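You operate a simulated robot arm through the tools that you are given. There is no shell and no other tool.

You are at the controls of a simulated two-armed robot. One attempt, no reset.

JOB
Take the wobble out of the foot on the flat plate.
Fine: blue-knobbed probe on, red-knobbed lock off, turn the black knob till LEVEL shows, lock on, probe back. Where these are worked on the way, their far stop is far enough and under half their travel is too little: blue-knobbed probe.

The check looks at the end state, three seconds after you hand in, the way a careful person would. Anything else that was tipped, shoved, dropped, spilled or broken makes it a failure.

ROBOT AND FRAMES
Two 7-joint arms with two-finger parallel grippers on one trunk that stands fixed in place. Base frame: the origin is at the foot of the trunk, x ahead of it, y to its left, z up. Readings come in mm, degrees, newtons and seconds.
The left shoulder is at [60, 189, 1228], the right one opposite. With the tool pointing down near the work surface each hand reaches from about 100 to 640 mm from the base axis, measured 20 degrees to its own side. Payload 3.43 kg a hand.
The tool frame of a hand sits at the grasp point between the pads (the TCP): z along the fingers, y along the line on which they close. The tips reach 30 mm beyond it. The gripper opens to 94 mm. The fingers are 28 mm wide and 10 mm thick; the gripper's body (50 by 96 mm) begins 55 mm behind the TCP.
Orientation is that of the tool frame in the base frame, as a unit quaternion [w, x, y, z]. With the fingers straight down and closing along the base's y, the tool's x points along the base's -x, its y along +y and its z along -z.

CONTROLS
- The arms move only by the tool arm_command. It takes "left_targets", "right_targets" or both (then of equal length, played together; a hand with none holds still); each is a list of rows, each a list of 3 entries, a list of its own where there are three numbers: the shift along the base's x, y, z in cm, then the turn, a rotation vector about the base's x, y, z in degrees, then the finger opening in cm, from 0 to 9.4. In form: [[[dx, dy, dz], [ax, ay, az], gripper], ...]. A call has 1 to 20 rows; each row is the pose to reach, as a shift and turn from the pose commanded when the call began. Rows are played at 5 a second. More than 50 mm and 8.6 degrees between two rows, or a gripper value outside its range, and nothing of the call is played. Where a pose cannot be reached the arm comes as near as it can. A force on the tool above 40 N (or 10 N above the force at the start of the call, whichever is more), or a blocked arm, ends the call early, and 0.2 s more pass. Each finger travels about 153 mm/s and halts on what it meets, pressing with about 37 N; the grip force reading is that of the motor and also rises with nothing between the fingers. The clock runs only during rows and for 0.2 s after the last one: add rows that repeat a pose to give the fingers time. The reply holds the time, the measured pose of the TCP, the force on the tool along the base axes, the opening and the grip force, in the units named above and with some noise, with the torque about the TCP (base axes, N m) and any sound that the robot's microphone picked up.
- Cameras (640 x 400 px; columns grow to the right, rows downward): "scene" is now at [17, -0.2, 1775.3]; the picture's right is [0.01, -1.00, 0.00], its down [-0.77, -0.00, -0.64] and it looks along [0.64, 0.00, -0.77] (base axes); focal length 361 px, centre (320, 200). "left" rides on the left gripper at [76, -14, -102] in its tool frame; the picture's right is [0.18, 0.98, 0.00], its down [-0.75, 0.14, -0.64] and it looks along [-0.63, 0.12, 0.77] (tool axes); focal length 243 px, centre (320, 200). "right" rides on the right gripper at [76, 14, -103] in its tool frame; the picture's right is [-0.18, 0.98, 0.00], its down [-0.75, -0.14, -0.64] and it looks along [-0.63, -0.12, 0.77] (tool axes); focal length 243 px, centre (320, 200). There is no depth. A picture from a camera that has moved, and an enlarged one, comes with that camera's place and axes in the base frame and with its lens.
- get_image(camera): a new picture of that camera. The clock stands still meanwhile.
- slide_trunk(by): slides the trunk up (or, below 0, down) by that many mm; the arms and the scene camera ride with it, the base frame stays. It gives what a move gives, with no picture.
- head_to(pan, tilt): turns the head with the scene camera to pan (to the left, within 86 degrees either way) and tilt (down, from -29 to 69), counted from straight ahead of the robot. It gives what a move gives.
- zoom(camera, box): a new picture of the part [left, top, right, bottom] of that camera's present view, enlarged. The clock stands still meanwhile.
- job_done(): hands the job in; it is judged then, once.

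Places have to be worked out from the pictures, the camera data and where the tool is seen. Open the grippers and draw the arms clear of the work before you hand the job in, unless the task says otherwise.

The tools are called after ">>>" by a JSON object that holds its "op" and its "data". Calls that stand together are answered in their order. arm_command: Moves the arms, as the interface text tells. Its arguments: {"type":"object","properties":{"left_targets":{"type":"array"},"right_targets":{"type":"array"}},"required":[]} The other tools are called the same way: slide_trunk (by) moves the trunk up or down; head_to (pan, tilt) turns the head that bears the scene camera; get_image (camera) takes a picture; zoom (camera, box) takes an enlarged picture of a part of a camera's view; job_done () hands the job in.

At the start:

```text
clock: 0.0
left_ee_pos: [405.0, 83.5, 1194.3]
left_orientation: [0.0, -0.001, 1.0, 0.0]
left_wrist_force: [1.1, -0.2, 0.3]
left_wrist_torque: [-0.01, 0.02, -0.03]
left_grip_width: 94.1
left_grip_force: 0.0
right_ee_pos: [359.1, -205.3, 1206.2]
right_orientation: [0.0, 0.0, 1.0, 0.0]
right_wrist_force: [0.1, 0.3, -0.6]
right_wrist_torque: [0.0, 0.03, 0.0]
right_grip_width: 94.2
right_grip_force: 0.0
trunk travel left (down, up): [-900.0, 90.0]
head pan, tilt (commanded): [0.4, 50.3]
```

scene: 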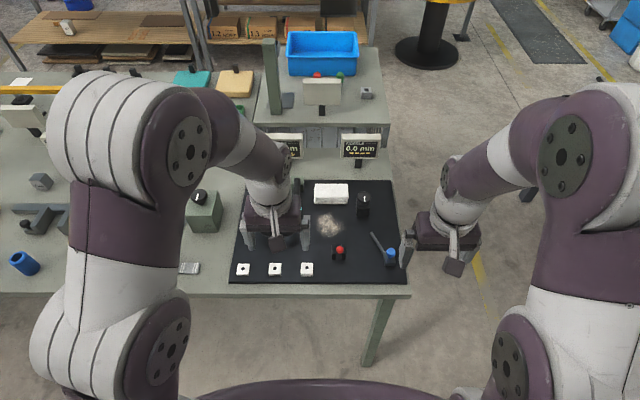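
right: 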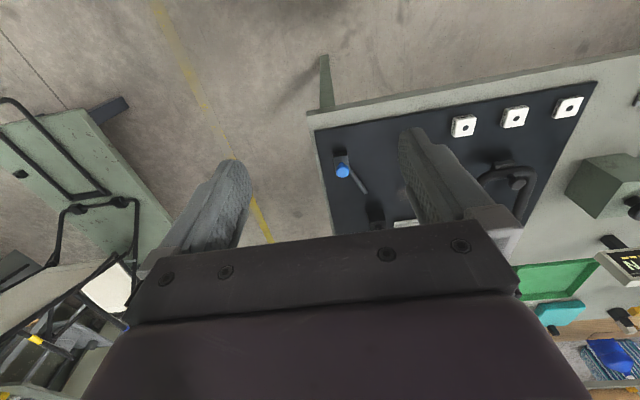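
left: 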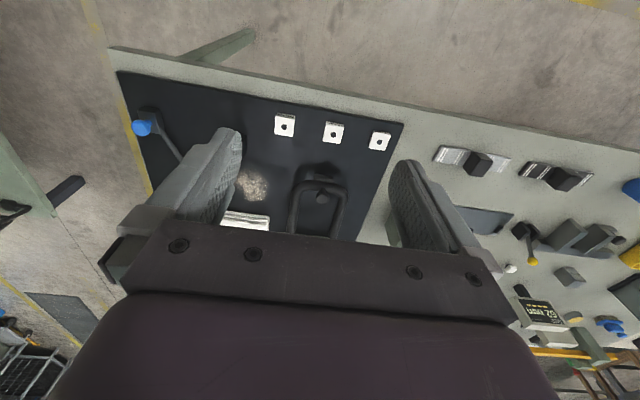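

The plate with blue, red and black knobs sits ahead of the robot under the arms. I take enlarged pictures of it to identify the parts.

>>> {"op": "zoom", "data": {"camera": "scene", "box": [220, 160, 420, 300]}}

>>> {"op": "zoom", "data": {"camera": "right", "box": [300, 60, 620, 260]}}

>>> {"op": "zoom", "data": {"camera": "left", "box": [100, 40, 420, 250]}}

>>> {"op": "zoom", "data": {"camera": "scene", "box": [240, 30, 400, 180]}}

```text
2.86 times, centred on (320, 230) of scene
camera zoom: at [17.0, -0.2, 1775.3], right [0.01, -1.0, 0.0], down [-0.77, 0.0, -0.64], along [0.64, 0.0, -0.77], focal length 1031 px, centre (320, 114)
```

zoom: 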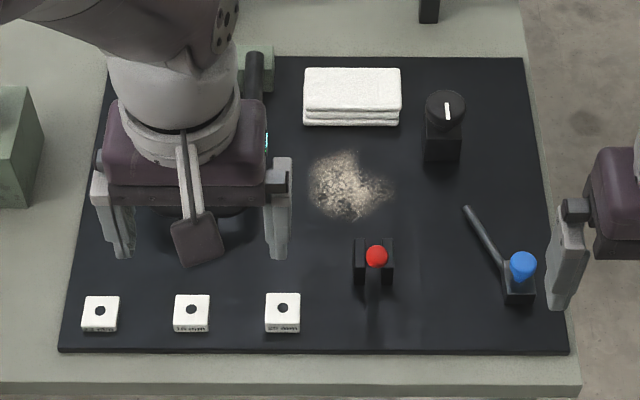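

```text
2.00 times, centred on (460, 160) of right
camera zoom: at [282.0, -191.4, 1309.6], right [0.18, 0.98, 0.0], down [0.75, -0.14, 0.64], along [0.63, -0.12, -0.77], focal length 485 px, centre (40, 280)
```

zoom: 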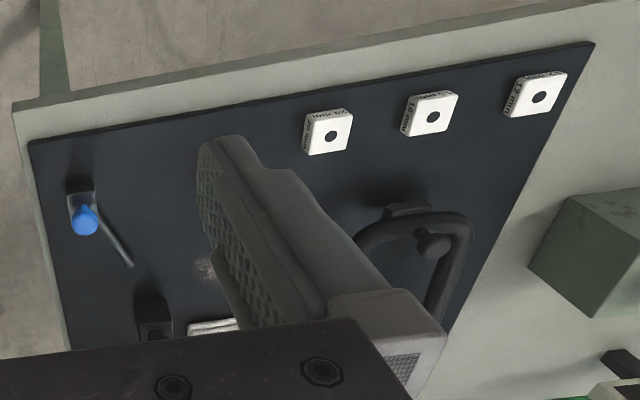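

```text
1.90 times, centred on (260, 145) of left
camera zoom: at [329.1, 70.6, 1295.5], right [-0.18, 0.98, 0.0], down [0.75, 0.14, 0.64], along [0.63, 0.12, -0.77], focal length 462 px, centre (434, 305)
```

zoom: 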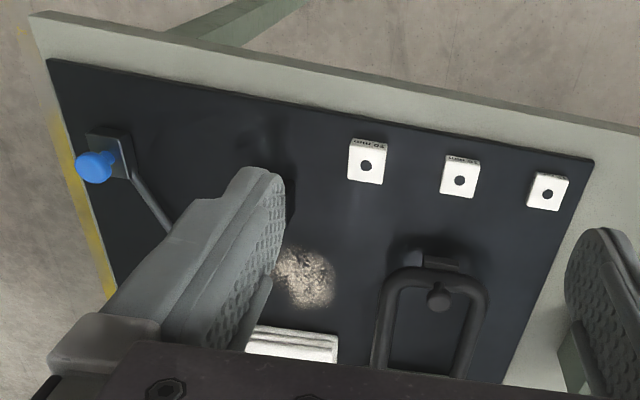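

```text
2.67 times, centred on (320, 105) of scene
camera zoom: at [17.0, -0.2, 1775.3], right [0.01, -1.0, 0.0], down [-0.77, 0.0, -0.64], along [0.64, 0.0, -0.77], focal length 963 px, centre (320, 453)
```

zoom: 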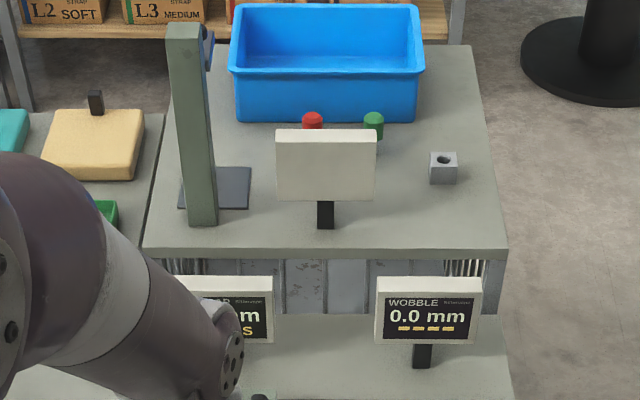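

The left arm hides part of the plate and one of the displays. I draw the left hand up, back and to its own side, well above the table, and move the right one a bit to its side too.

>>> {"op": "arm_command", "data": {"left_targets": [[[-2, 3, 1], [0, 0, 0], 9.4], [[-4, 6, 2], [0, 0, 0], 9.4], [[-6, 9, 3], [0, 0, 0], 9.4], [[-8, 12, 4], [0, 0, 0], 9.4], [[-10, 15, 5], [0, 0, 0], 9.4], [[-12, 18, 5], [0, 0, 0], 9.4], [[-13, 21, 5], [0, 0, 0], 9.4], [[-14, 24, 5], [0, 0, 0], 9.4]], "right_targets": [[[0, -1, 0], [0, 0, 0], 9.4], [[0, -2, 0], [0, 0, 0], 9.4], [[0, -3, 0], [0, 0, 0], 9.4], [[0, -4, 0], [0, 0, 0], 9.4], [[0, -5, 0], [0, 0, 0], 9.4], [[0, -6, 0], [0, 0, 0], 9.4], [[0, -7, 0], [0, 0, 0], 9.4], [[0, -7, 0], [0, 0, 0], 9.4]]}}

>>> {"op": "get_image", "data": {"camera": "scene"}}

>>> {"op": "zoom", "data": {"camera": "scene", "box": [220, 160, 420, 300]}}

>>> {"op": "zoom", "data": {"camera": "scene", "box": [240, 60, 400, 180]}}

```text
clock: 1.8
left_ee_pos: [265.5, 324.2, 1244.1]
left_orientation: [0.0, 0.0, 1.0, -0.001]
left_wrist_force: [0.8, 0.1, -0.2]
left_wrist_torque: [-0.02, -0.01, -0.01]
left_grip_width: 93.9
left_grip_force: 0.0
right_ee_pos: [358.0, -273.2, 1206.4]
right_orientation: [0.0, 0.0, 1.0, 0.0]
right_wrist_force: [-0.1, 0.0, -0.7]
right_wrist_torque: [-0.01, -0.04, -0.02]
right_grip_width: 94.0
right_grip_force: 0.1
trunk travel left (down, up): [-900.0, 90.0]
head pan, tilt (commanded): [0.4, 50.3]
```

```text
taken
camera scene: at [16.6, 1.4, 1775.3], right [0.01, -1.0, 0.0], down [-0.77, -0.01, -0.64], along [0.64, 0.0, -0.77], focal length 361 px, centre (320, 200)
```

scene: 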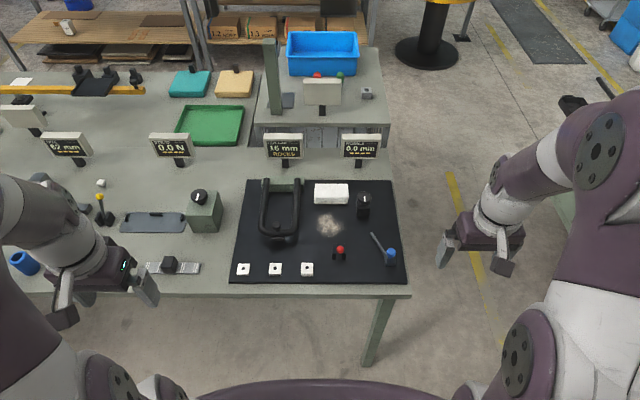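

```text
2.86 times, centred on (320, 230) of scene
camera zoom: at [16.6, 1.4, 1775.3], right [0.01, -1.0, 0.0], down [-0.77, -0.01, -0.64], along [0.64, 0.0, -0.77], focal length 1031 px, centre (320, 114)
```

zoom: 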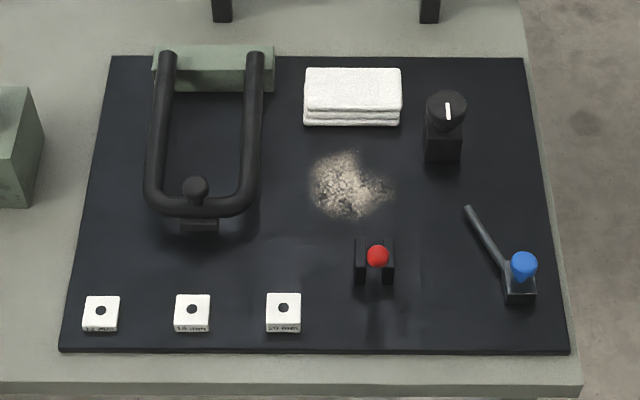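

```text
3.33 times, centred on (320, 120) of scene
camera zoom: at [16.6, 1.4, 1775.3], right [0.01, -1.0, 0.0], down [-0.77, -0.01, -0.64], along [0.64, 0.0, -0.77], focal length 1203 px, centre (320, 467)
```

zoom: 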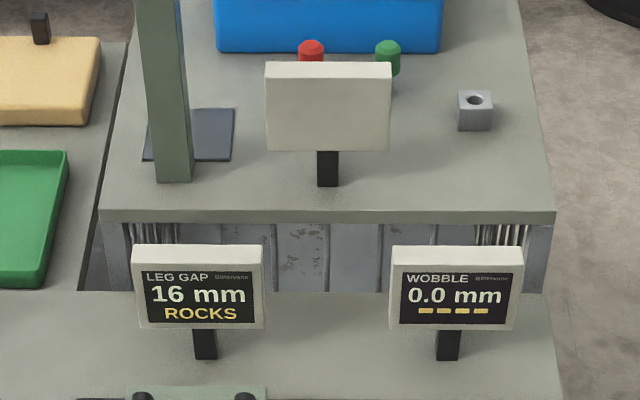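

The plate carries a hinged U frame, three shims, a cloth, a patch of grit, the black knob, the red lock and the blue probe; the displays read LEG GAP 16 mm ROCKS and WOBBLE 0.0. I enlarge each part to see details.

>>> {"op": "zoom", "data": {"camera": "scene", "box": [250, 170, 320, 250]}}

>>> {"op": "zoom", "data": {"camera": "scene", "box": [228, 255, 328, 285]}}

>>> {"op": "zoom", "data": {"camera": "scene", "box": [310, 220, 410, 280]}}

>>> {"op": "zoom", "data": {"camera": "scene", "box": [310, 175, 390, 245]}}

>>> {"op": "zoom", "data": {"camera": "scene", "box": [0, 60, 240, 290]}}

>>> {"op": "get_image", "data": {"camera": "right"}}

>>> {"op": "get_image", "data": {"camera": "left"}}

```text
5.00 times, centred on (285, 210) of scene
camera zoom: at [16.6, 1.4, 1775.3], right [0.01, -1.0, 0.0], down [-0.77, -0.01, -0.64], along [0.64, 0.0, -0.77], focal length 1805 px, centre (495, 150)
```

zoom: 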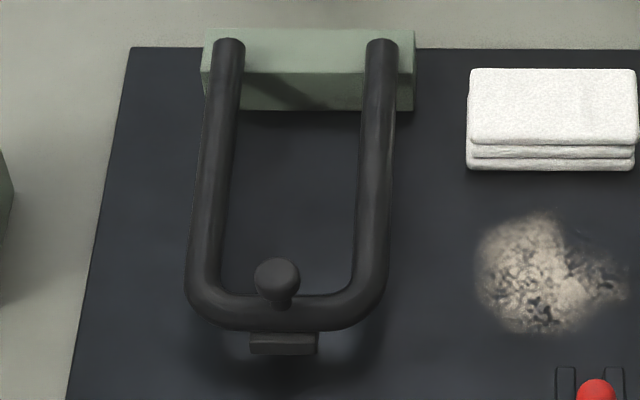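

```text
6.40 times, centred on (278, 270) of scene
camera zoom: at [16.6, 1.4, 1775.3], right [0.01, -1.0, 0.0], down [-0.77, -0.01, -0.64], along [0.64, 0.0, -0.77], focal length 2310 px, centre (589, -248)
```

zoom: 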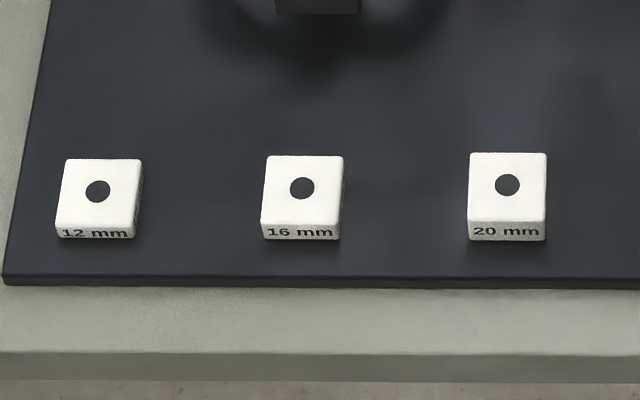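

```text
6.40 times, centred on (360, 250) of scene
camera zoom: at [16.6, 1.4, 1775.3], right [0.01, -1.0, 0.0], down [-0.77, -0.01, -0.64], along [0.64, 0.0, -0.77], focal length 2310 px, centre (64, -120)
```

zoom: 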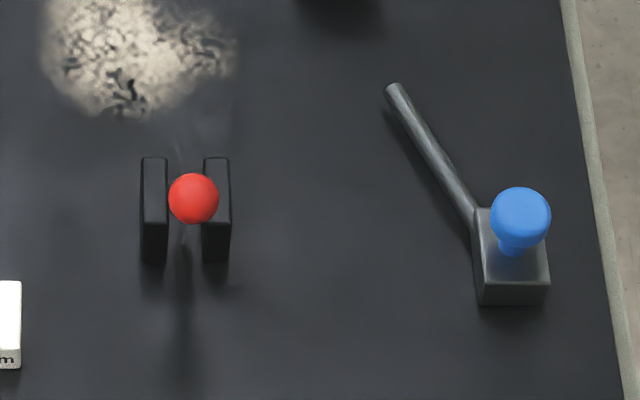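

```text
5.71 times, centred on (350, 210) of scene
camera zoom: at [16.6, 1.4, 1775.3], right [0.01, -1.0, 0.0], down [-0.77, -0.01, -0.64], along [0.64, 0.0, -0.77], focal length 2063 px, centre (149, 143)
```

zoom: 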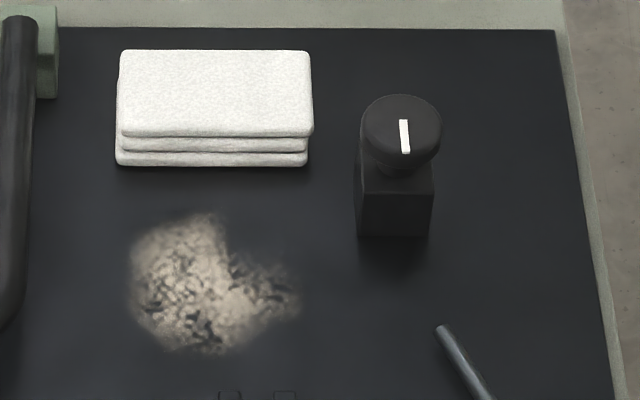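

```text
1.74 times, centred on (120, 175) of scene
camera zoom: at [16.6, 1.4, 1775.3], right [0.01, -1.0, 0.0], down [-0.77, -0.01, -0.64], along [0.64, 0.0, -0.77], focal length 628 px, centre (668, 244)
```

zoom: 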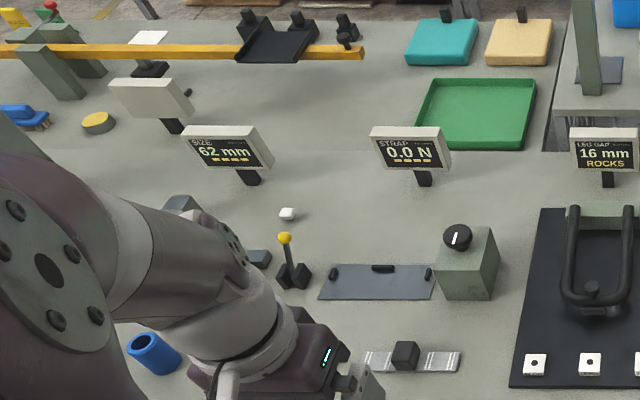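

```text
taken
camera right: at [281.9, -259.8, 1309.9], right [0.18, 0.98, 0.0], down [0.75, -0.14, 0.64], along [0.63, -0.12, -0.77], focal length 243 px, centre (320, 200)
```

right: 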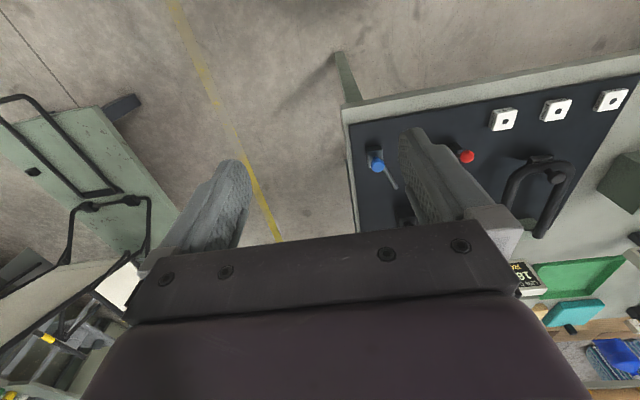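

```text
taken
camera left: at [190.2, 311.1, 1344.8], right [-0.18, 0.98, 0.0], down [0.75, 0.14, 0.64], along [0.63, 0.12, -0.77], focal length 243 px, centre (320, 200)
```

left: 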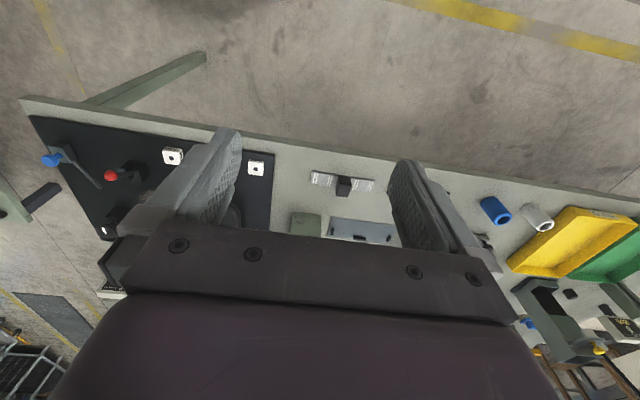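

The shims are marked 12, 16 and 20 mm and the display calls for 16. I judge the 16 mm shim at about [514, 130, 870], straight ahead of the floating foot at about [605, 130, 880]. I bring the left hand camera over that area, staying high.

>>> {"op": "arm_command", "data": {"left_targets": [[[2, -2, -2], [0, 0, 0], 9.4], [[4, -4, -4], [0, 0, 0], 9.4], [[6, -6, -6], [0, 0, 0], 9.4], [[8, -8, -8], [0, 0, 0], 9.4], [[10, -10, -10], [0, 0, 0], 9.4], [[12, -12, -12], [0, 0, 0], 9.4], [[14, -14, -14], [0, 0, 0], 9.4], [[16, -16, -16], [0, 0, 0], 9.4], [[18, -18, -18], [0, 0, 0], 9.4], [[20, -19.4, -19.4], [0, 0, 0], 9.4]]}}

>>> {"op": "get_image", "data": {"camera": "left"}}

>>> {"op": "zoom", "data": {"camera": "left", "box": [220, 60, 420, 240]}}

```text
clock: 4.0
left_ee_pos: [464.7, 130.4, 1048.7]
left_orientation: [-0.001, 0.001, 1.0, 0.0]
left_wrist_force: [0.5, 0.1, -0.6]
left_wrist_torque: [-0.01, 0.03, -0.02]
left_grip_width: 93.9
left_grip_force: 0.2
right_ee_pos: [359.5, -273.5, 1206.2]
right_orientation: [-0.001, 0.0, 1.0, 0.0]
right_wrist_force: [-0.9, 0.8, 0.1]
right_wrist_torque: [0.03, 0.03, -0.03]
right_grip_width: 94.0
right_grip_force: 0.1
trunk travel left (down, up): [-900.0, 90.0]
head pan, tilt (commanded): [0.4, 50.3]
```

```text
taken
camera left: at [390.3, 116.1, 1150.7], right [-0.18, 0.98, 0.0], down [0.75, 0.14, 0.64], along [0.63, 0.12, -0.77], focal length 243 px, centre (320, 200)
```

left: 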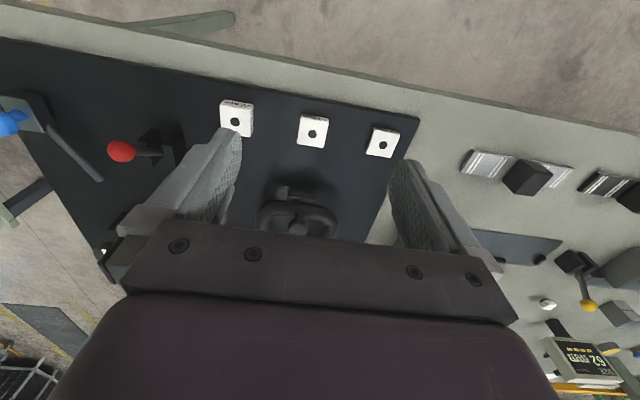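

```text
2.22 times, centred on (320, 150) of left
camera zoom: at [390.3, 116.1, 1150.7], right [-0.18, 0.98, 0.0], down [0.75, 0.14, 0.64], along [0.63, 0.12, -0.77], focal length 539 px, centre (320, 311)
```

zoom: 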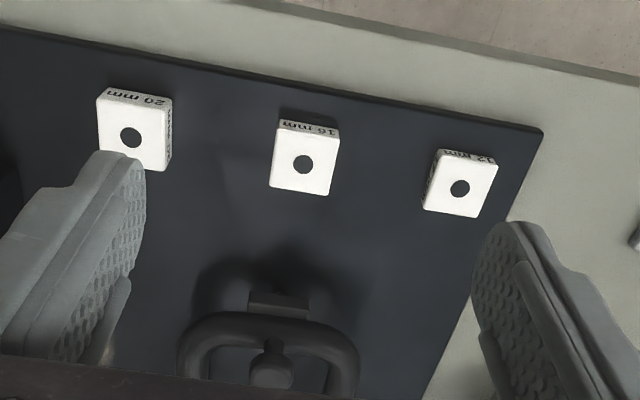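

The picture is clear of the foot only partly. I tilt the left hand forward 30 degrees and lower it so its camera looks at the foot from the front.

>>> {"op": "arm_command", "data": {"left_targets": [[[1, 0, -1.5], [0, -5, 0], 9.4], [[2, 0, -3], [0, -10, 0], 9.4], [[3, 0, -5], [0, -15, 0], 9.4], [[4, 0, -7], [0, -20, 0], 9.4], [[5, 0, -9], [0, -25, 0], 9.4], [[5, 0, -11], [0, -30, 0], 9.4]]}}

>>> {"op": "get_image", "data": {"camera": "left"}}

>>> {"op": "zoom", "data": {"camera": "left", "box": [220, 60, 420, 240]}}

>>> {"op": "get_image", "data": {"camera": "scene"}}

```text
clock: 5.4
left_ee_pos: [515.4, 131.3, 946.8]
left_orientation: [0.248, 0.0, 0.969, 0.002]
left_wrist_force: [-0.3, 0.2, 0.0]
left_wrist_torque: [0.01, 0.02, -0.04]
left_grip_width: 94.0
left_grip_force: 0.1
left hand out of reach, approached as far as the arm can: row 6
right_ee_pos: [358.5, -273.5, 1207.2]
right_orientation: [0.0, 0.0, 1.0, 0.0]
right_wrist_force: [0.0, -0.6, 0.4]
right_wrist_torque: [0.03, -0.01, -0.01]
right_grip_width: 93.9
right_grip_force: 0.0
trunk travel left (down, up): [-900.0, 90.0]
head pan, tilt (commanded): [0.4, 50.3]
```

```text
taken
camera left: at [400.0, 116.6, 999.3], right [-0.16, 0.98, -0.08], down [0.35, 0.14, 0.93], along [0.92, 0.12, -0.37], focal length 243 px, centre (320, 200)
```

left: 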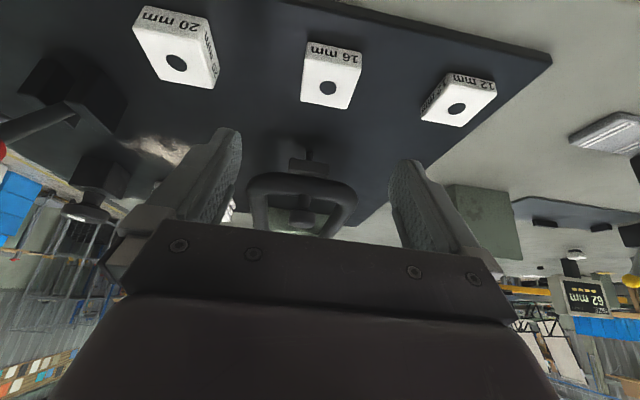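

```text
2.22 times, centred on (320, 150) of left
camera zoom: at [400.0, 116.6, 999.3], right [-0.16, 0.98, -0.08], down [0.35, 0.14, 0.93], along [0.92, 0.12, -0.37], focal length 539 px, centre (320, 311)
```

zoom: 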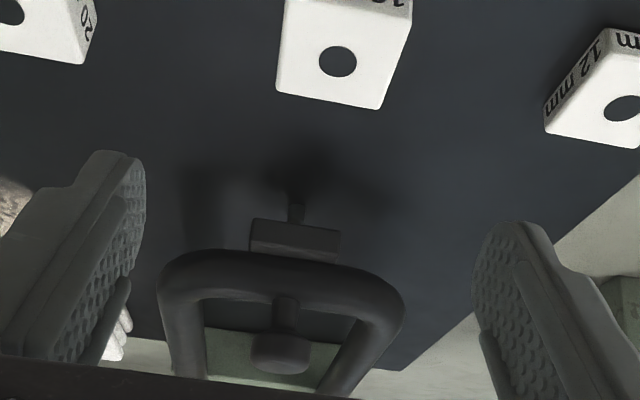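

```text
taken
camera scene: at [16.8, 0.0, 1775.4], right [0.01, -1.0, 0.0], down [-0.77, 0.0, -0.64], along [0.64, 0.0, -0.77], focal length 361 px, centre (320, 200)
```

scene: 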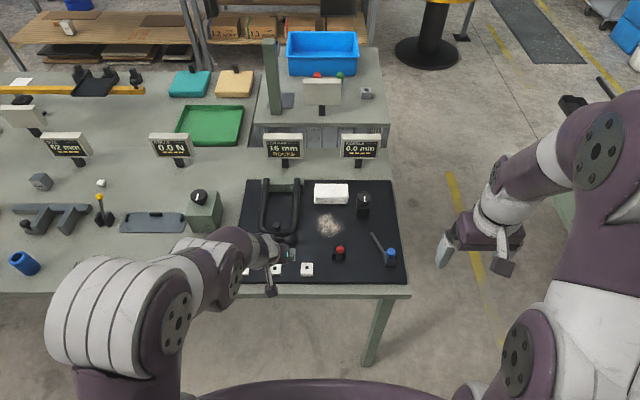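

The foot has a pin under it that fits the hole of a shim, and a lifting knob on top of the frame, so the leg must be lifted and the 16 mm shim set under the pin. The arm hit a limit on this tilt, so I raise the left hand and then lower the trunk for better reach.

>>> {"op": "arm_command", "data": {"left_targets": [[[-1, 0.5, 3], [0, 0, 0], 9.4], [[-3, 1, 6], [0, 4, 0], 9.4], [[-5, 2, 9], [0, 9, 0], 9.4], [[-7, 3, 12], [0, 14, 0], 9.4], [[-8, 4, 15], [0, 19, 0], 9.4], [[-8, 5, 18], [0, 24, 0], 9.4], [[-8, 5, 20], [0, 28.7, 0], 9.4]]}}

>>> {"op": "slide_trunk", "data": {"by": -120}}

>>> {"op": "get_image", "data": {"camera": "scene"}}

```text
clock: 7.0
left_ee_pos: [430.8, 179.3, 1145.4]
left_orientation: [0.011, 0.0, 1.0, 0.0]
left_wrist_force: [-1.0, -0.3, 0.7]
left_wrist_torque: [0.0, -0.01, 0.05]
left_grip_width: 94.0
left_grip_force: 0.1
left hand out of reach, approached as far as the arm can: row 5
right_ee_pos: [357.9, -274.0, 1207.0]
right_orientation: [0.0, 0.0, 1.0, 0.0]
right_wrist_force: [-0.4, 0.1, -1.5]
right_wrist_torque: [0.0, 0.0, 0.02]
right_grip_width: 93.9
right_grip_force: 0.1
trunk travel left (down, up): [-900.0, 90.0]
head pan, tilt (commanded): [0.4, 50.3]
```

```text
clock: 8.5
left_ee_pos: [433.1, 180.1, 1025.5]
left_orientation: [0.011, 0.0, 1.0, 0.0]
left_wrist_force: [0.3, 1.5, -0.6]
left_wrist_torque: [0.03, -0.02, 0.01]
left_grip_width: 93.7
left_grip_force: 0.0
right_ee_pos: [358.4, -273.3, 1087.0]
right_orientation: [0.0, 0.0, 1.0, 0.0]
right_wrist_force: [-0.2, -0.3, 0.3]
right_wrist_torque: [0.0, 0.01, -0.01]
right_grip_width: 94.1
right_grip_force: 0.1
trunk travel left (down, up): [-780.0, 210.0]
head pan, tilt (commanded): [0.4, 50.3]
```

```text
taken
camera scene: at [16.7, -0.1, 1655.4], right [0.01, -1.0, 0.0], down [-0.77, 0.0, -0.64], along [0.64, 0.0, -0.77], focal length 361 px, centre (320, 200)
```

scene: 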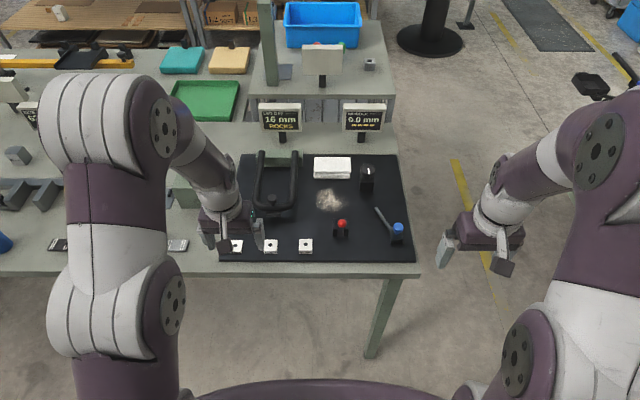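

The trunk is lowered and the view is free again. I take enlarged pictures from this height to triangulate the parts against the earlier ones.

>>> {"op": "zoom", "data": {"camera": "scene", "box": [245, 140, 325, 230]}}

>>> {"op": "zoom", "data": {"camera": "scene", "box": [218, 230, 318, 265]}}

>>> {"op": "zoom", "data": {"camera": "scene", "box": [320, 195, 420, 255]}}

>>> {"op": "zoom", "data": {"camera": "scene", "box": [310, 150, 390, 210]}}

```text
4.44 times, centred on (285, 185) of scene
camera zoom: at [16.7, -0.1, 1655.4], right [0.01, -1.0, 0.0], down [-0.77, 0.0, -0.64], along [0.64, 0.0, -0.77], focal length 1604 px, centre (476, 267)
```

zoom: 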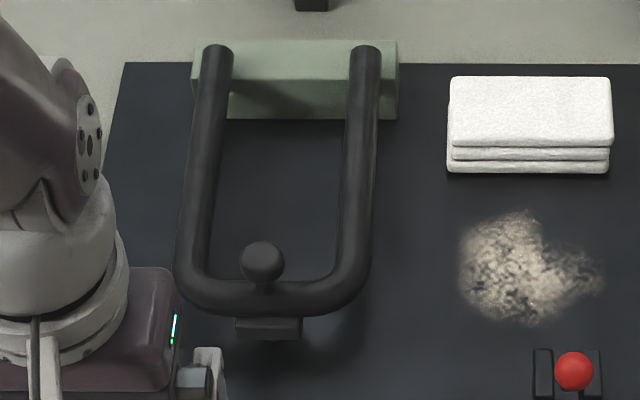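

```text
6.40 times, centred on (268, 248) of scene
camera zoom: at [16.7, -0.1, 1655.4], right [0.01, -1.0, 0.0], down [-0.77, 0.0, -0.64], along [0.64, 0.0, -0.77], focal length 2310 px, centre (653, -104)
```

zoom: 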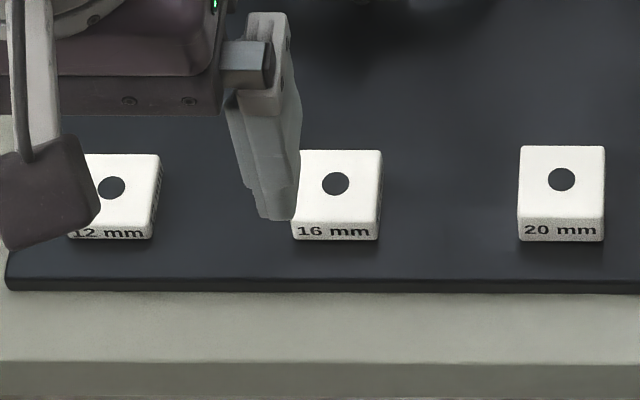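

```text
6.40 times, centred on (370, 225) of scene
camera zoom: at [16.7, -0.1, 1655.4], right [0.01, -1.0, 0.0], down [-0.77, 0.0, -0.64], along [0.64, 0.0, -0.77], focal length 2310 px, centre (0, 40)
```

zoom: 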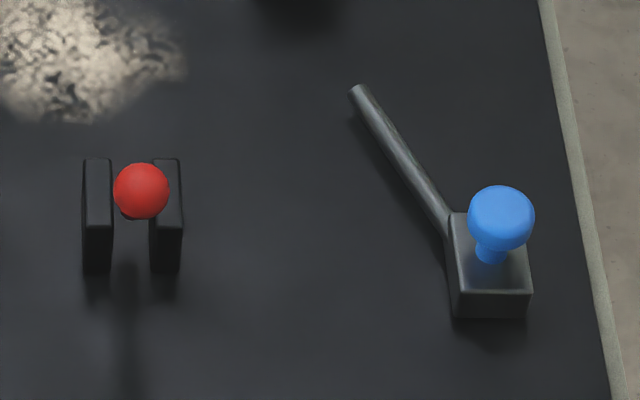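

```text
6.67 times, centred on (350, 180) of scene
camera zoom: at [16.7, -0.1, 1655.4], right [0.01, -1.0, 0.0], down [-0.77, 0.0, -0.64], along [0.64, 0.0, -0.77], focal length 2406 px, centre (120, 333)
```

zoom: 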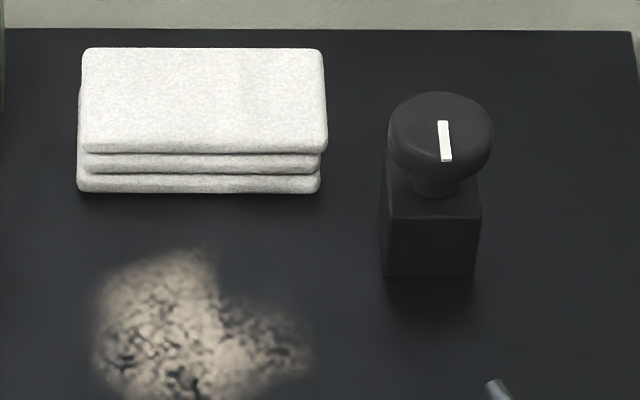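

Triangulation gives: 16 mm shim top [514, 130, 876], plate top z 860, lifting knob [627, 131, 924], blue knob [548, -194, 909], red ball [537, -50, 938], black knob top [723, -131, 931]. I tilt the left hand to 45 degrees and bring its camera low in front of the foot for a proper look at the pin.

>>> {"op": "arm_command", "data": {"left_targets": [[[1, -1, -1], [0, -6, 0], 9.4], [[2, -2, -2], [0, -12, 0], 9.4], [[4, -3, -3], [0, -18, 0], 9.4], [[6, -4, -4.5], [0, -24, 0], 9.4], [[7, -5, -6], [0, -30, 0], 9.4], [[8, -5, -7], [0, -36, 0], 9.4], [[9, -5, -8.5], [0, -40, 0], 9.4], [[10, -5, -10], [0, -44, 0], 9.4]]}}

>>> {"op": "get_image", "data": {"camera": "left"}}

>>> {"op": "zoom", "data": {"camera": "left", "box": [230, 100, 400, 220]}}

>>> {"op": "get_image", "data": {"camera": "scene"}}

```text
clock: 10.3
left_ee_pos: [536.4, 133.6, 924.2]
left_orientation: [0.386, -0.001, 0.923, 0.0]
left_wrist_force: [0.6, -0.2, 0.2]
left_wrist_torque: [0.02, 0.0, 0.0]
left_grip_width: 94.2
left_grip_force: 0.0
left hand out of reach, approached as far as the arm can: row 6, 7
right_ee_pos: [360.2, -273.0, 1086.8]
right_orientation: [-0.001, 0.0, 1.0, 0.0]
right_wrist_force: [0.3, 0.5, 0.1]
right_wrist_torque: [-0.01, 0.02, 0.0]
right_grip_width: 94.1
right_grip_force: 0.0
trunk travel left (down, up): [-780.0, 210.0]
head pan, tilt (commanded): [0.4, 50.3]
```

```text
taken
camera left: at [410.2, 119.2, 942.6], right [-0.13, 0.98, -0.13], down [0.07, 0.14, 0.99], along [0.99, 0.12, -0.09], focal length 243 px, centre (320, 200)
```

left: 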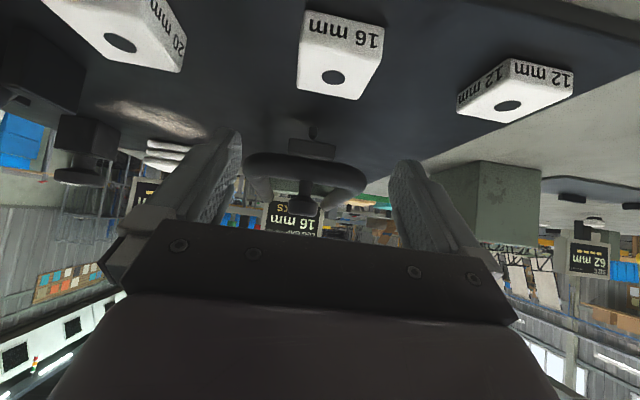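

```text
3.33 times, centred on (315, 160) of left
camera zoom: at [410.2, 119.2, 942.6], right [-0.13, 0.98, -0.13], down [0.07, 0.14, 0.99], along [0.99, 0.12, -0.09], focal length 809 px, centre (337, 333)
```

zoom: 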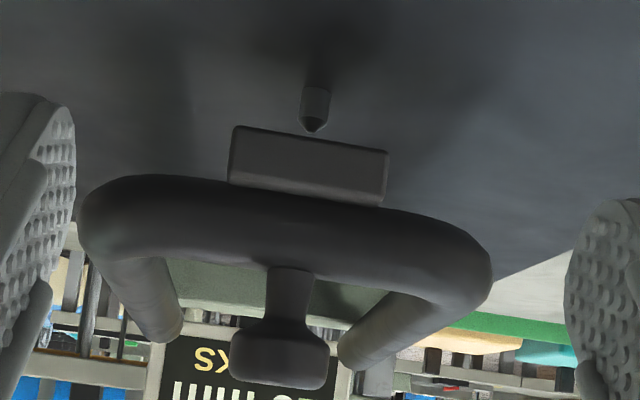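

```text
taken
camera scene: at [19.0, 0.1, 1655.4], right [0.01, -1.0, 0.0], down [-0.77, -0.01, -0.64], along [0.64, 0.0, -0.77], focal length 361 px, centre (320, 200)
```

scene: 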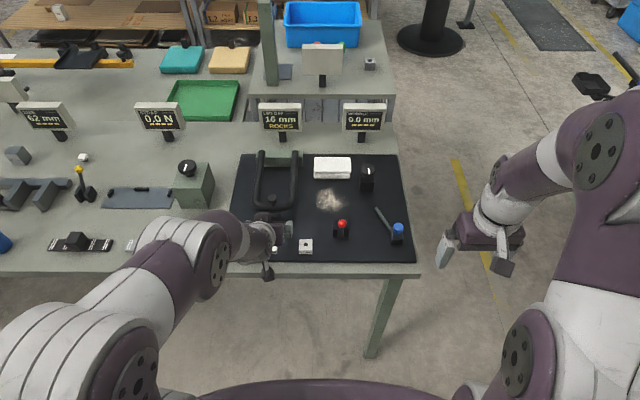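

Now it is clear: a conical stud of about 8 mm stands on the plate under the floating foot, and the shim's hole goes over that stud. I zoom closer on the stud from both cameras to fix its place.

>>> {"op": "zoom", "data": {"camera": "left", "box": [280, 110, 360, 160]}}

>>> {"op": "zoom", "data": {"camera": "scene", "box": [255, 185, 305, 220]}}

>>> {"op": "zoom", "data": {"camera": "left", "box": [40, 110, 240, 230]}}

```text
8.00 times, centred on (320, 135) of left
camera zoom: at [410.2, 119.2, 942.6], right [-0.13, 0.98, -0.13], down [0.07, 0.14, 0.99], along [0.99, 0.12, -0.09], focal length 1941 px, centre (320, 720)
```

zoom: 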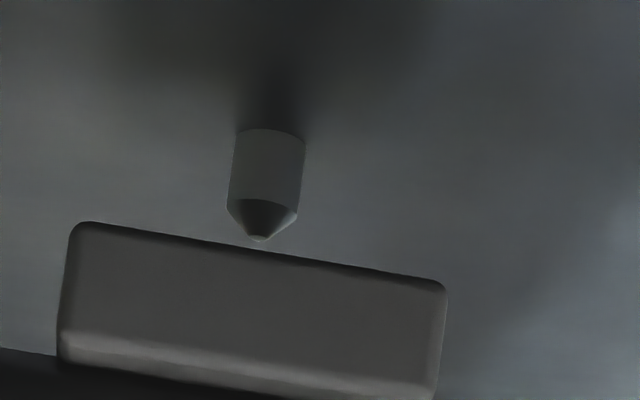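

```text
11.43 times, centred on (280, 202) of scene
camera zoom: at [19.0, 0.1, 1655.4], right [0.01, -1.0, 0.0], down [-0.77, -0.01, -0.64], along [0.64, 0.0, -0.77], focal length 4125 px, centre (777, 171)
```

zoom: 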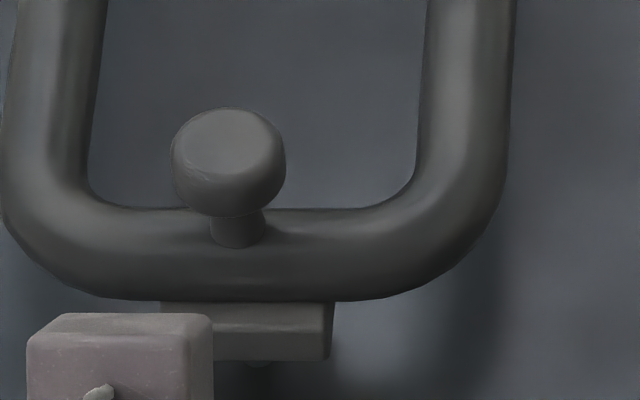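

```text
3.20 times, centred on (140, 170) of left
camera zoom: at [410.2, 119.2, 942.6], right [-0.13, 0.98, -0.13], down [0.07, 0.14, 0.99], along [0.99, 0.12, -0.09], focal length 776 px, centre (896, 296)
```

zoom: 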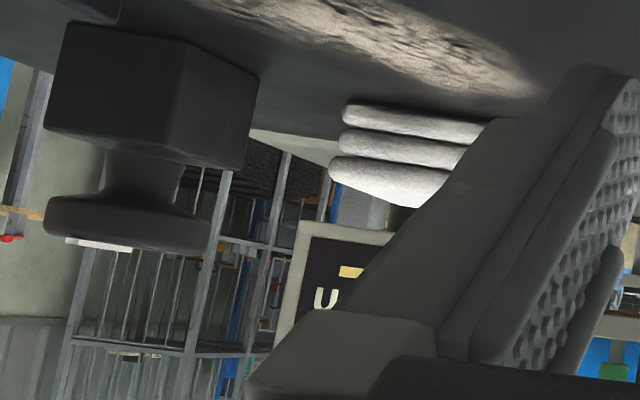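

The stud stands at about [621, 130] and is about 11 mm tall, so the foot must be raised to let the shim pass over it. Plan: the left hand lifts the frame by its knob coming from the left side, the right hand sets the shim. I raise the left hand and swing it round to the left of the knob.

>>> {"op": "arm_command", "data": {"left_targets": [[[-1, 0, 3], [0, 0, 0], 6], [[-2, 1, 6], [0, 0, 0], 6], [[-2, 2, 9], [0, 0, 0], 6], [[-1, 3, 10.5], [0, 0, -8], 6], [[0, 4, 11], [0, 0, -16], 6], [[1, 5, 11], [0, 0, -24], 6], [[2, 6, 11], [0, 0, -32], 6], [[3, 6.5, 11], [0, 0, -40], 6], [[4, 7, 11], [0, 0, -48], 6], [[5, 7.5, 11], [0, 0, -56], 6], [[6, 8, 11], [0, 0, -64], 6], [[6.5, 8, 11], [0, 0, -70], 6], [[7, 8, 10.5], [0, 0, -75], 6]]}}

>>> {"op": "get_image", "data": {"camera": "scene"}}

>>> {"op": "get_image", "data": {"camera": "left"}}

```text
clock: 13.1
left_ee_pos: [603.3, 210.7, 1030.3]
left_orientation: [0.305, 0.563, 0.732, -0.235]
left_wrist_force: [0.3, 0.4, 0.3]
left_wrist_torque: [-0.03, 0.01, -0.01]
left_grip_width: 60.3
left_grip_force: 0.0
left hand out of reach, approached as far as the arm can: row 4, 5
right_ee_pos: [360.4, -272.7, 1086.3]
right_orientation: [0.0, 0.001, 1.0, 0.0]
right_wrist_force: [0.4, -0.4, -0.5]
right_wrist_torque: [0.03, -0.02, 0.0]
right_grip_width: 93.8
right_grip_force: 0.0
trunk travel left (down, up): [-780.0, 210.0]
head pan, tilt (commanded): [0.4, 50.3]
```

```text
taken
camera scene: at [18.0, 0.2, 1655.3], right [0.01, -1.0, 0.0], down [-0.77, -0.01, -0.64], along [0.64, 0.0, -0.77], focal length 361 px, centre (320, 200)
```

scene: 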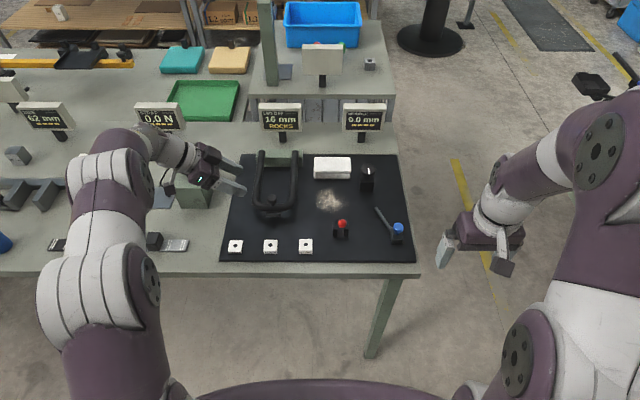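

```text
taken
camera left: at [558.3, 329.6, 1047.9], right [0.92, 0.38, -0.13], down [0.16, -0.03, 0.99], along [0.37, -0.93, -0.09], focal length 243 px, centre (320, 200)
```

left: 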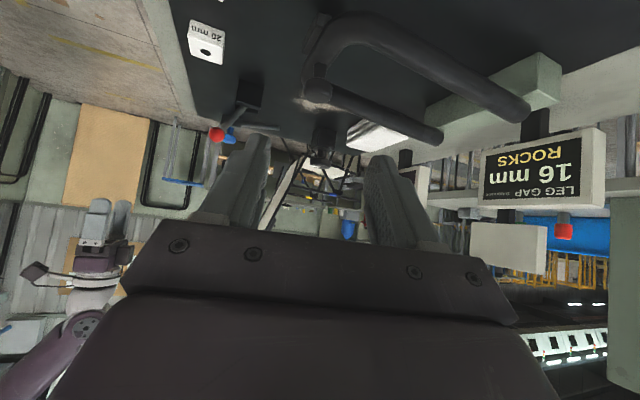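

The left hand sits left of and above the knob with the right tilt. I move in along the fingers to the knob with the gripper open 6 cm.

>>> {"op": "arm_command", "data": {"left_targets": [[[0.3, -0.7, -2], [0, 0, 0], 6], [[0.6, -1.5, -4.1], [0, 0, 0], 6], [[0.9, -2.5, -5.2], [0, 0, 0], 6], [[1.2, -3.6, -6.3], [0, 0, 0], 6], [[1.5, -4.6, -7.4], [0, 0, 0], 6], [[1.7, -5.4, -8.2], [0, 0, 0], 6]]}}

>>> {"op": "zoom", "data": {"camera": "scene", "box": [235, 140, 315, 230]}}

>>> {"op": "get_image", "data": {"camera": "left"}}

```text
clock: 14.5
left_ee_pos: [620.8, 157.5, 949.1]
left_orientation: [0.306, 0.561, 0.732, -0.234]
left_wrist_force: [0.5, -0.8, 0.6]
left_wrist_torque: [-0.06, 0.03, 0.0]
left_grip_width: 59.8
left_grip_force: 0.1
right_ee_pos: [358.6, -273.4, 1086.9]
right_orientation: [0.0, 0.0, 1.0, 0.0]
right_wrist_force: [0.2, 0.7, 0.6]
right_wrist_torque: [0.02, -0.01, -0.02]
right_grip_width: 94.0
right_grip_force: 0.1
trunk travel left (down, up): [-780.0, 210.0]
head pan, tilt (commanded): [0.4, 50.3]
```

```text
4.44 times, centred on (275, 185) of scene
camera zoom: at [17.2, -0.4, 1655.4], right [0.01, -1.0, 0.0], down [-0.77, 0.0, -0.64], along [0.64, 0.0, -0.77], focal length 1604 px, centre (520, 267)
```

zoom: 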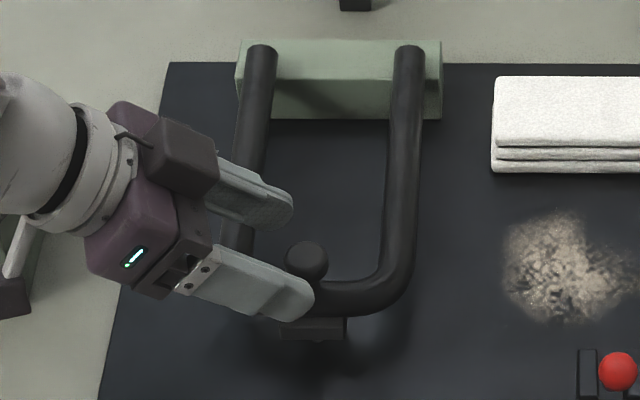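

```text
taken
camera left: at [575.1, 276.5, 966.2], right [0.92, 0.38, -0.13], down [0.15, -0.04, 0.99], along [0.37, -0.92, -0.09], focal length 243 px, centre (320, 200)
```

left: 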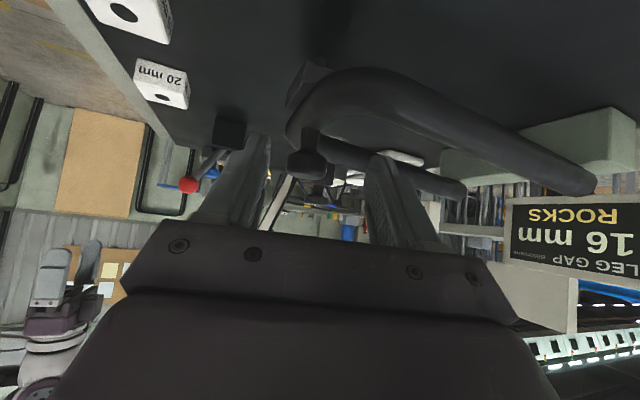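

The knob lies between the fingers. I advance 20 mm more along the fingers and close on the knob.

>>> {"op": "arm_command", "data": {"left_targets": [[[0.12, -0.45, -0.47], [0, 0, 0], 6], [[0.24, -0.9, -0.94], [0, 0, 0], 6], [[0.36, -1.37, -1.41], [0, 0, 0], 6], [[0.36, -1.37, -1.41], [0, 0, 0], 4.5], [[0.36, -1.37, -1.41], [0, 0, 0], 3.5], [[0.36, -1.37, -1.41], [0, 0, 0], 2.5], [[0.36, -1.37, -1.41], [0, 0, 0], 1.5], [[0.36, -1.37, -1.41], [0, 0, 0], 1.5]]}}

>>> {"op": "zoom", "data": {"camera": "scene", "box": [235, 140, 315, 230]}}

>>> {"op": "get_image", "data": {"camera": "left"}}

```text
clock: 16.3
left_ee_pos: [618.5, 142.2, 935.9]
left_orientation: [0.305, 0.563, 0.731, -0.235]
left_wrist_force: [-25.6, -6.9, -1.2]
left_wrist_torque: [0.42, 0.18, -0.34]
left_grip_width: 30.4
left_grip_force: 13.5
right_ee_pos: [354.7, -274.0, 1087.5]
right_orientation: [0.002, 0.0, 1.0, 0.0]
right_wrist_force: [0.7, 0.0, 0.5]
right_wrist_torque: [0.02, 0.01, -0.01]
right_grip_width: 94.0
right_grip_force: 0.1
trunk travel left (down, up): [-780.0, 210.0]
head pan, tilt (commanded): [0.4, 50.3]
```

```text
4.44 times, centred on (275, 185) of scene
camera zoom: at [11.2, -1.8, 1655.4], right [0.01, -1.0, 0.0], down [-0.77, 0.0, -0.64], along [0.64, 0.0, -0.77], focal length 1604 px, centre (520, 267)
```

zoom: 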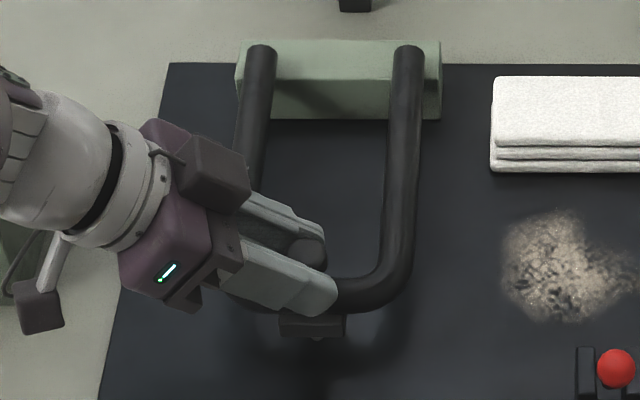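

```text
taken
camera left: at [574.7, 261.4, 952.5], right [0.92, 0.38, -0.13], down [0.15, -0.04, 0.99], along [0.37, -0.93, -0.09], focal length 243 px, centre (320, 200)
```

left: 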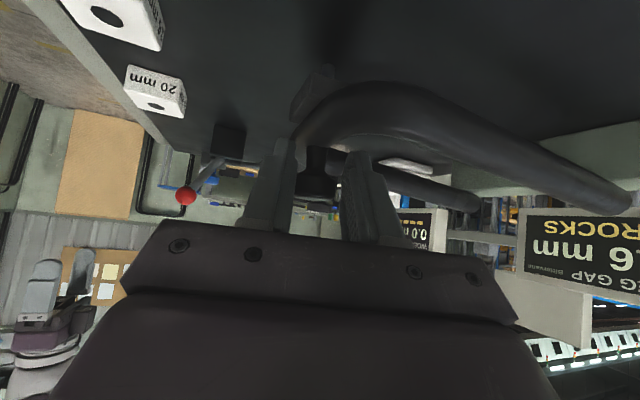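

The fingers closed on the knob (30 mm wide) and pushed the hand 6 mm to -x, so the knob is really at about [620.5, 130.5, 933]; my x estimates there were slightly too large. I relieve the side force and lift the knob gently about 12 mm following the hinge arc.

>>> {"op": "arm_command", "data": {"left_targets": [[[-0.3, 0, 0], [0, 0, 0], 0.5], [[-0.6, 0, 0], [0, 0, 0], 0.5], [[-0.55, 0, 0.3], [0, 0.8, 0], 0.5], [[-0.5, 0, 0.6], [0, 1.5, 0], 0.5], [[-0.42, 0, 0.9], [0, 2.3, 0], 0.5], [[-0.35, 0, 1.2], [0, 3, 0], 0.5]]}}

>>> {"op": "zoom", "data": {"camera": "scene", "box": [235, 90, 395, 230]}}

```text
clock: 17.7
left_ee_pos: [620.2, 141.9, 946.9]
left_orientation: [0.286, 0.555, 0.74, -0.248]
left_wrist_force: [-16.6, -8.0, -1.1]
left_wrist_torque: [0.36, 0.4, -0.21]
left_grip_width: 24.9
left_grip_force: 45.4
right_ee_pos: [357.5, -274.2, 1087.4]
right_orientation: [0.001, 0.0, 1.0, 0.001]
right_wrist_force: [-0.5, 0.6, 0.2]
right_wrist_torque: [0.01, -0.02, -0.01]
right_grip_width: 93.8
right_grip_force: 0.0
trunk travel left (down, up): [-780.0, 210.0]
head pan, tilt (commanded): [0.4, 50.3]
```

```text
2.86 times, centred on (315, 160) of scene
camera zoom: at [13.6, -1.9, 1655.3], right [0.01, -1.0, 0.0], down [-0.77, 0.0, -0.64], along [0.64, 0.01, -0.77], focal length 1031 px, centre (334, 314)
```

zoom: 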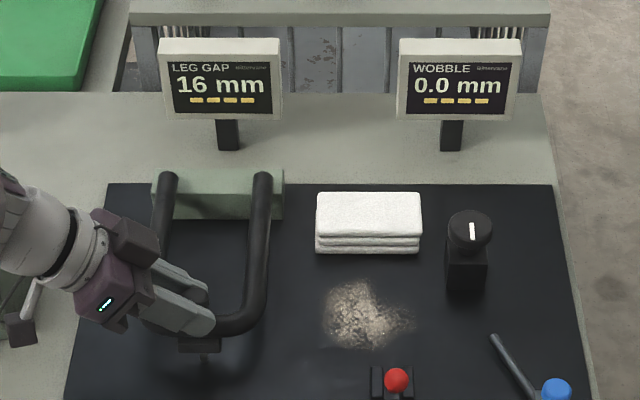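

The leg follows (the display dropped ROCKS) and its weight on the hand is tiny. I lift on to about 30 mm in total.

>>> {"op": "arm_command", "data": {"left_targets": [[[-0.1, 0, 0.3], [0, 0.8, 0], 0.5], [[-0.1, 0, 0.6], [0, 1.5, 0], 0.5], [[0, 0, 1.0], [0, 2.5, 0], 0.5], [[0.05, 0, 1.4], [0, 3.5, 0], 0.5], [[0.1, 0, 1.8], [0, 4.5, 0], 0.5], [[0.1, 0, 1.8], [0, 4.5, 0], 0.5]]}}

>>> {"op": "zoom", "data": {"camera": "scene", "box": [250, 170, 310, 220]}}

>>> {"op": "get_image", "data": {"camera": "left"}}

```text
clock: 19.1
left_ee_pos: [622.5, 141.9, 963.9]
left_orientation: [0.257, 0.545, 0.751, -0.27]
left_wrist_force: [3.9, -8.5, -3.9]
left_wrist_torque: [0.64, 0.21, -0.07]
left_grip_width: 25.0
left_grip_force: 45.4
right_ee_pos: [360.3, -275.3, 1085.7]
right_orientation: [-0.001, 0.001, 1.0, 0.001]
right_wrist_force: [-1.4, -0.1, -0.1]
right_wrist_torque: [0.0, 0.02, -0.02]
right_grip_width: 94.1
right_grip_force: 0.0
trunk travel left (down, up): [-780.0, 210.0]
head pan, tilt (commanded): [0.4, 50.3]
```

```text
8.00 times, centred on (280, 195) of scene
camera zoom: at [18.8, -2.3, 1655.3], right [0.01, -1.0, 0.0], down [-0.77, 0.0, -0.64], along [0.64, 0.01, -0.77], focal length 2888 px, centre (640, 240)
```

zoom: 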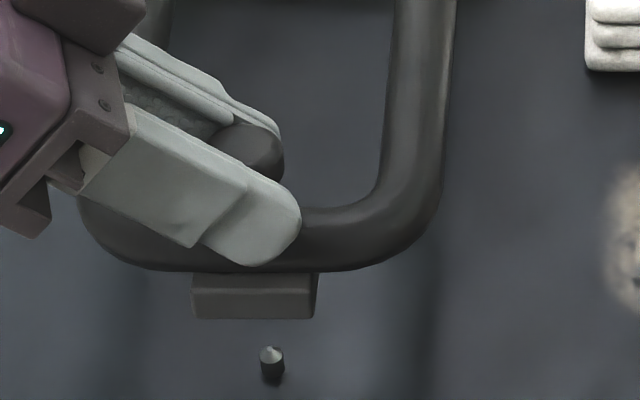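

```text
taken
camera left: at [579.9, 260.6, 988.1], right [0.89, 0.38, -0.25], down [0.28, -0.04, 0.96], along [0.36, -0.92, -0.14], focal length 243 px, centre (320, 200)
```

left: 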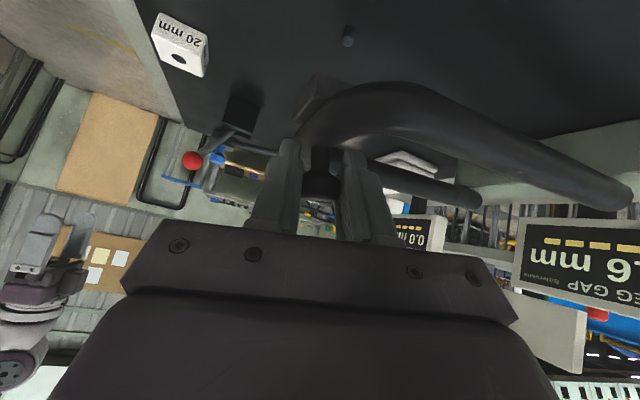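

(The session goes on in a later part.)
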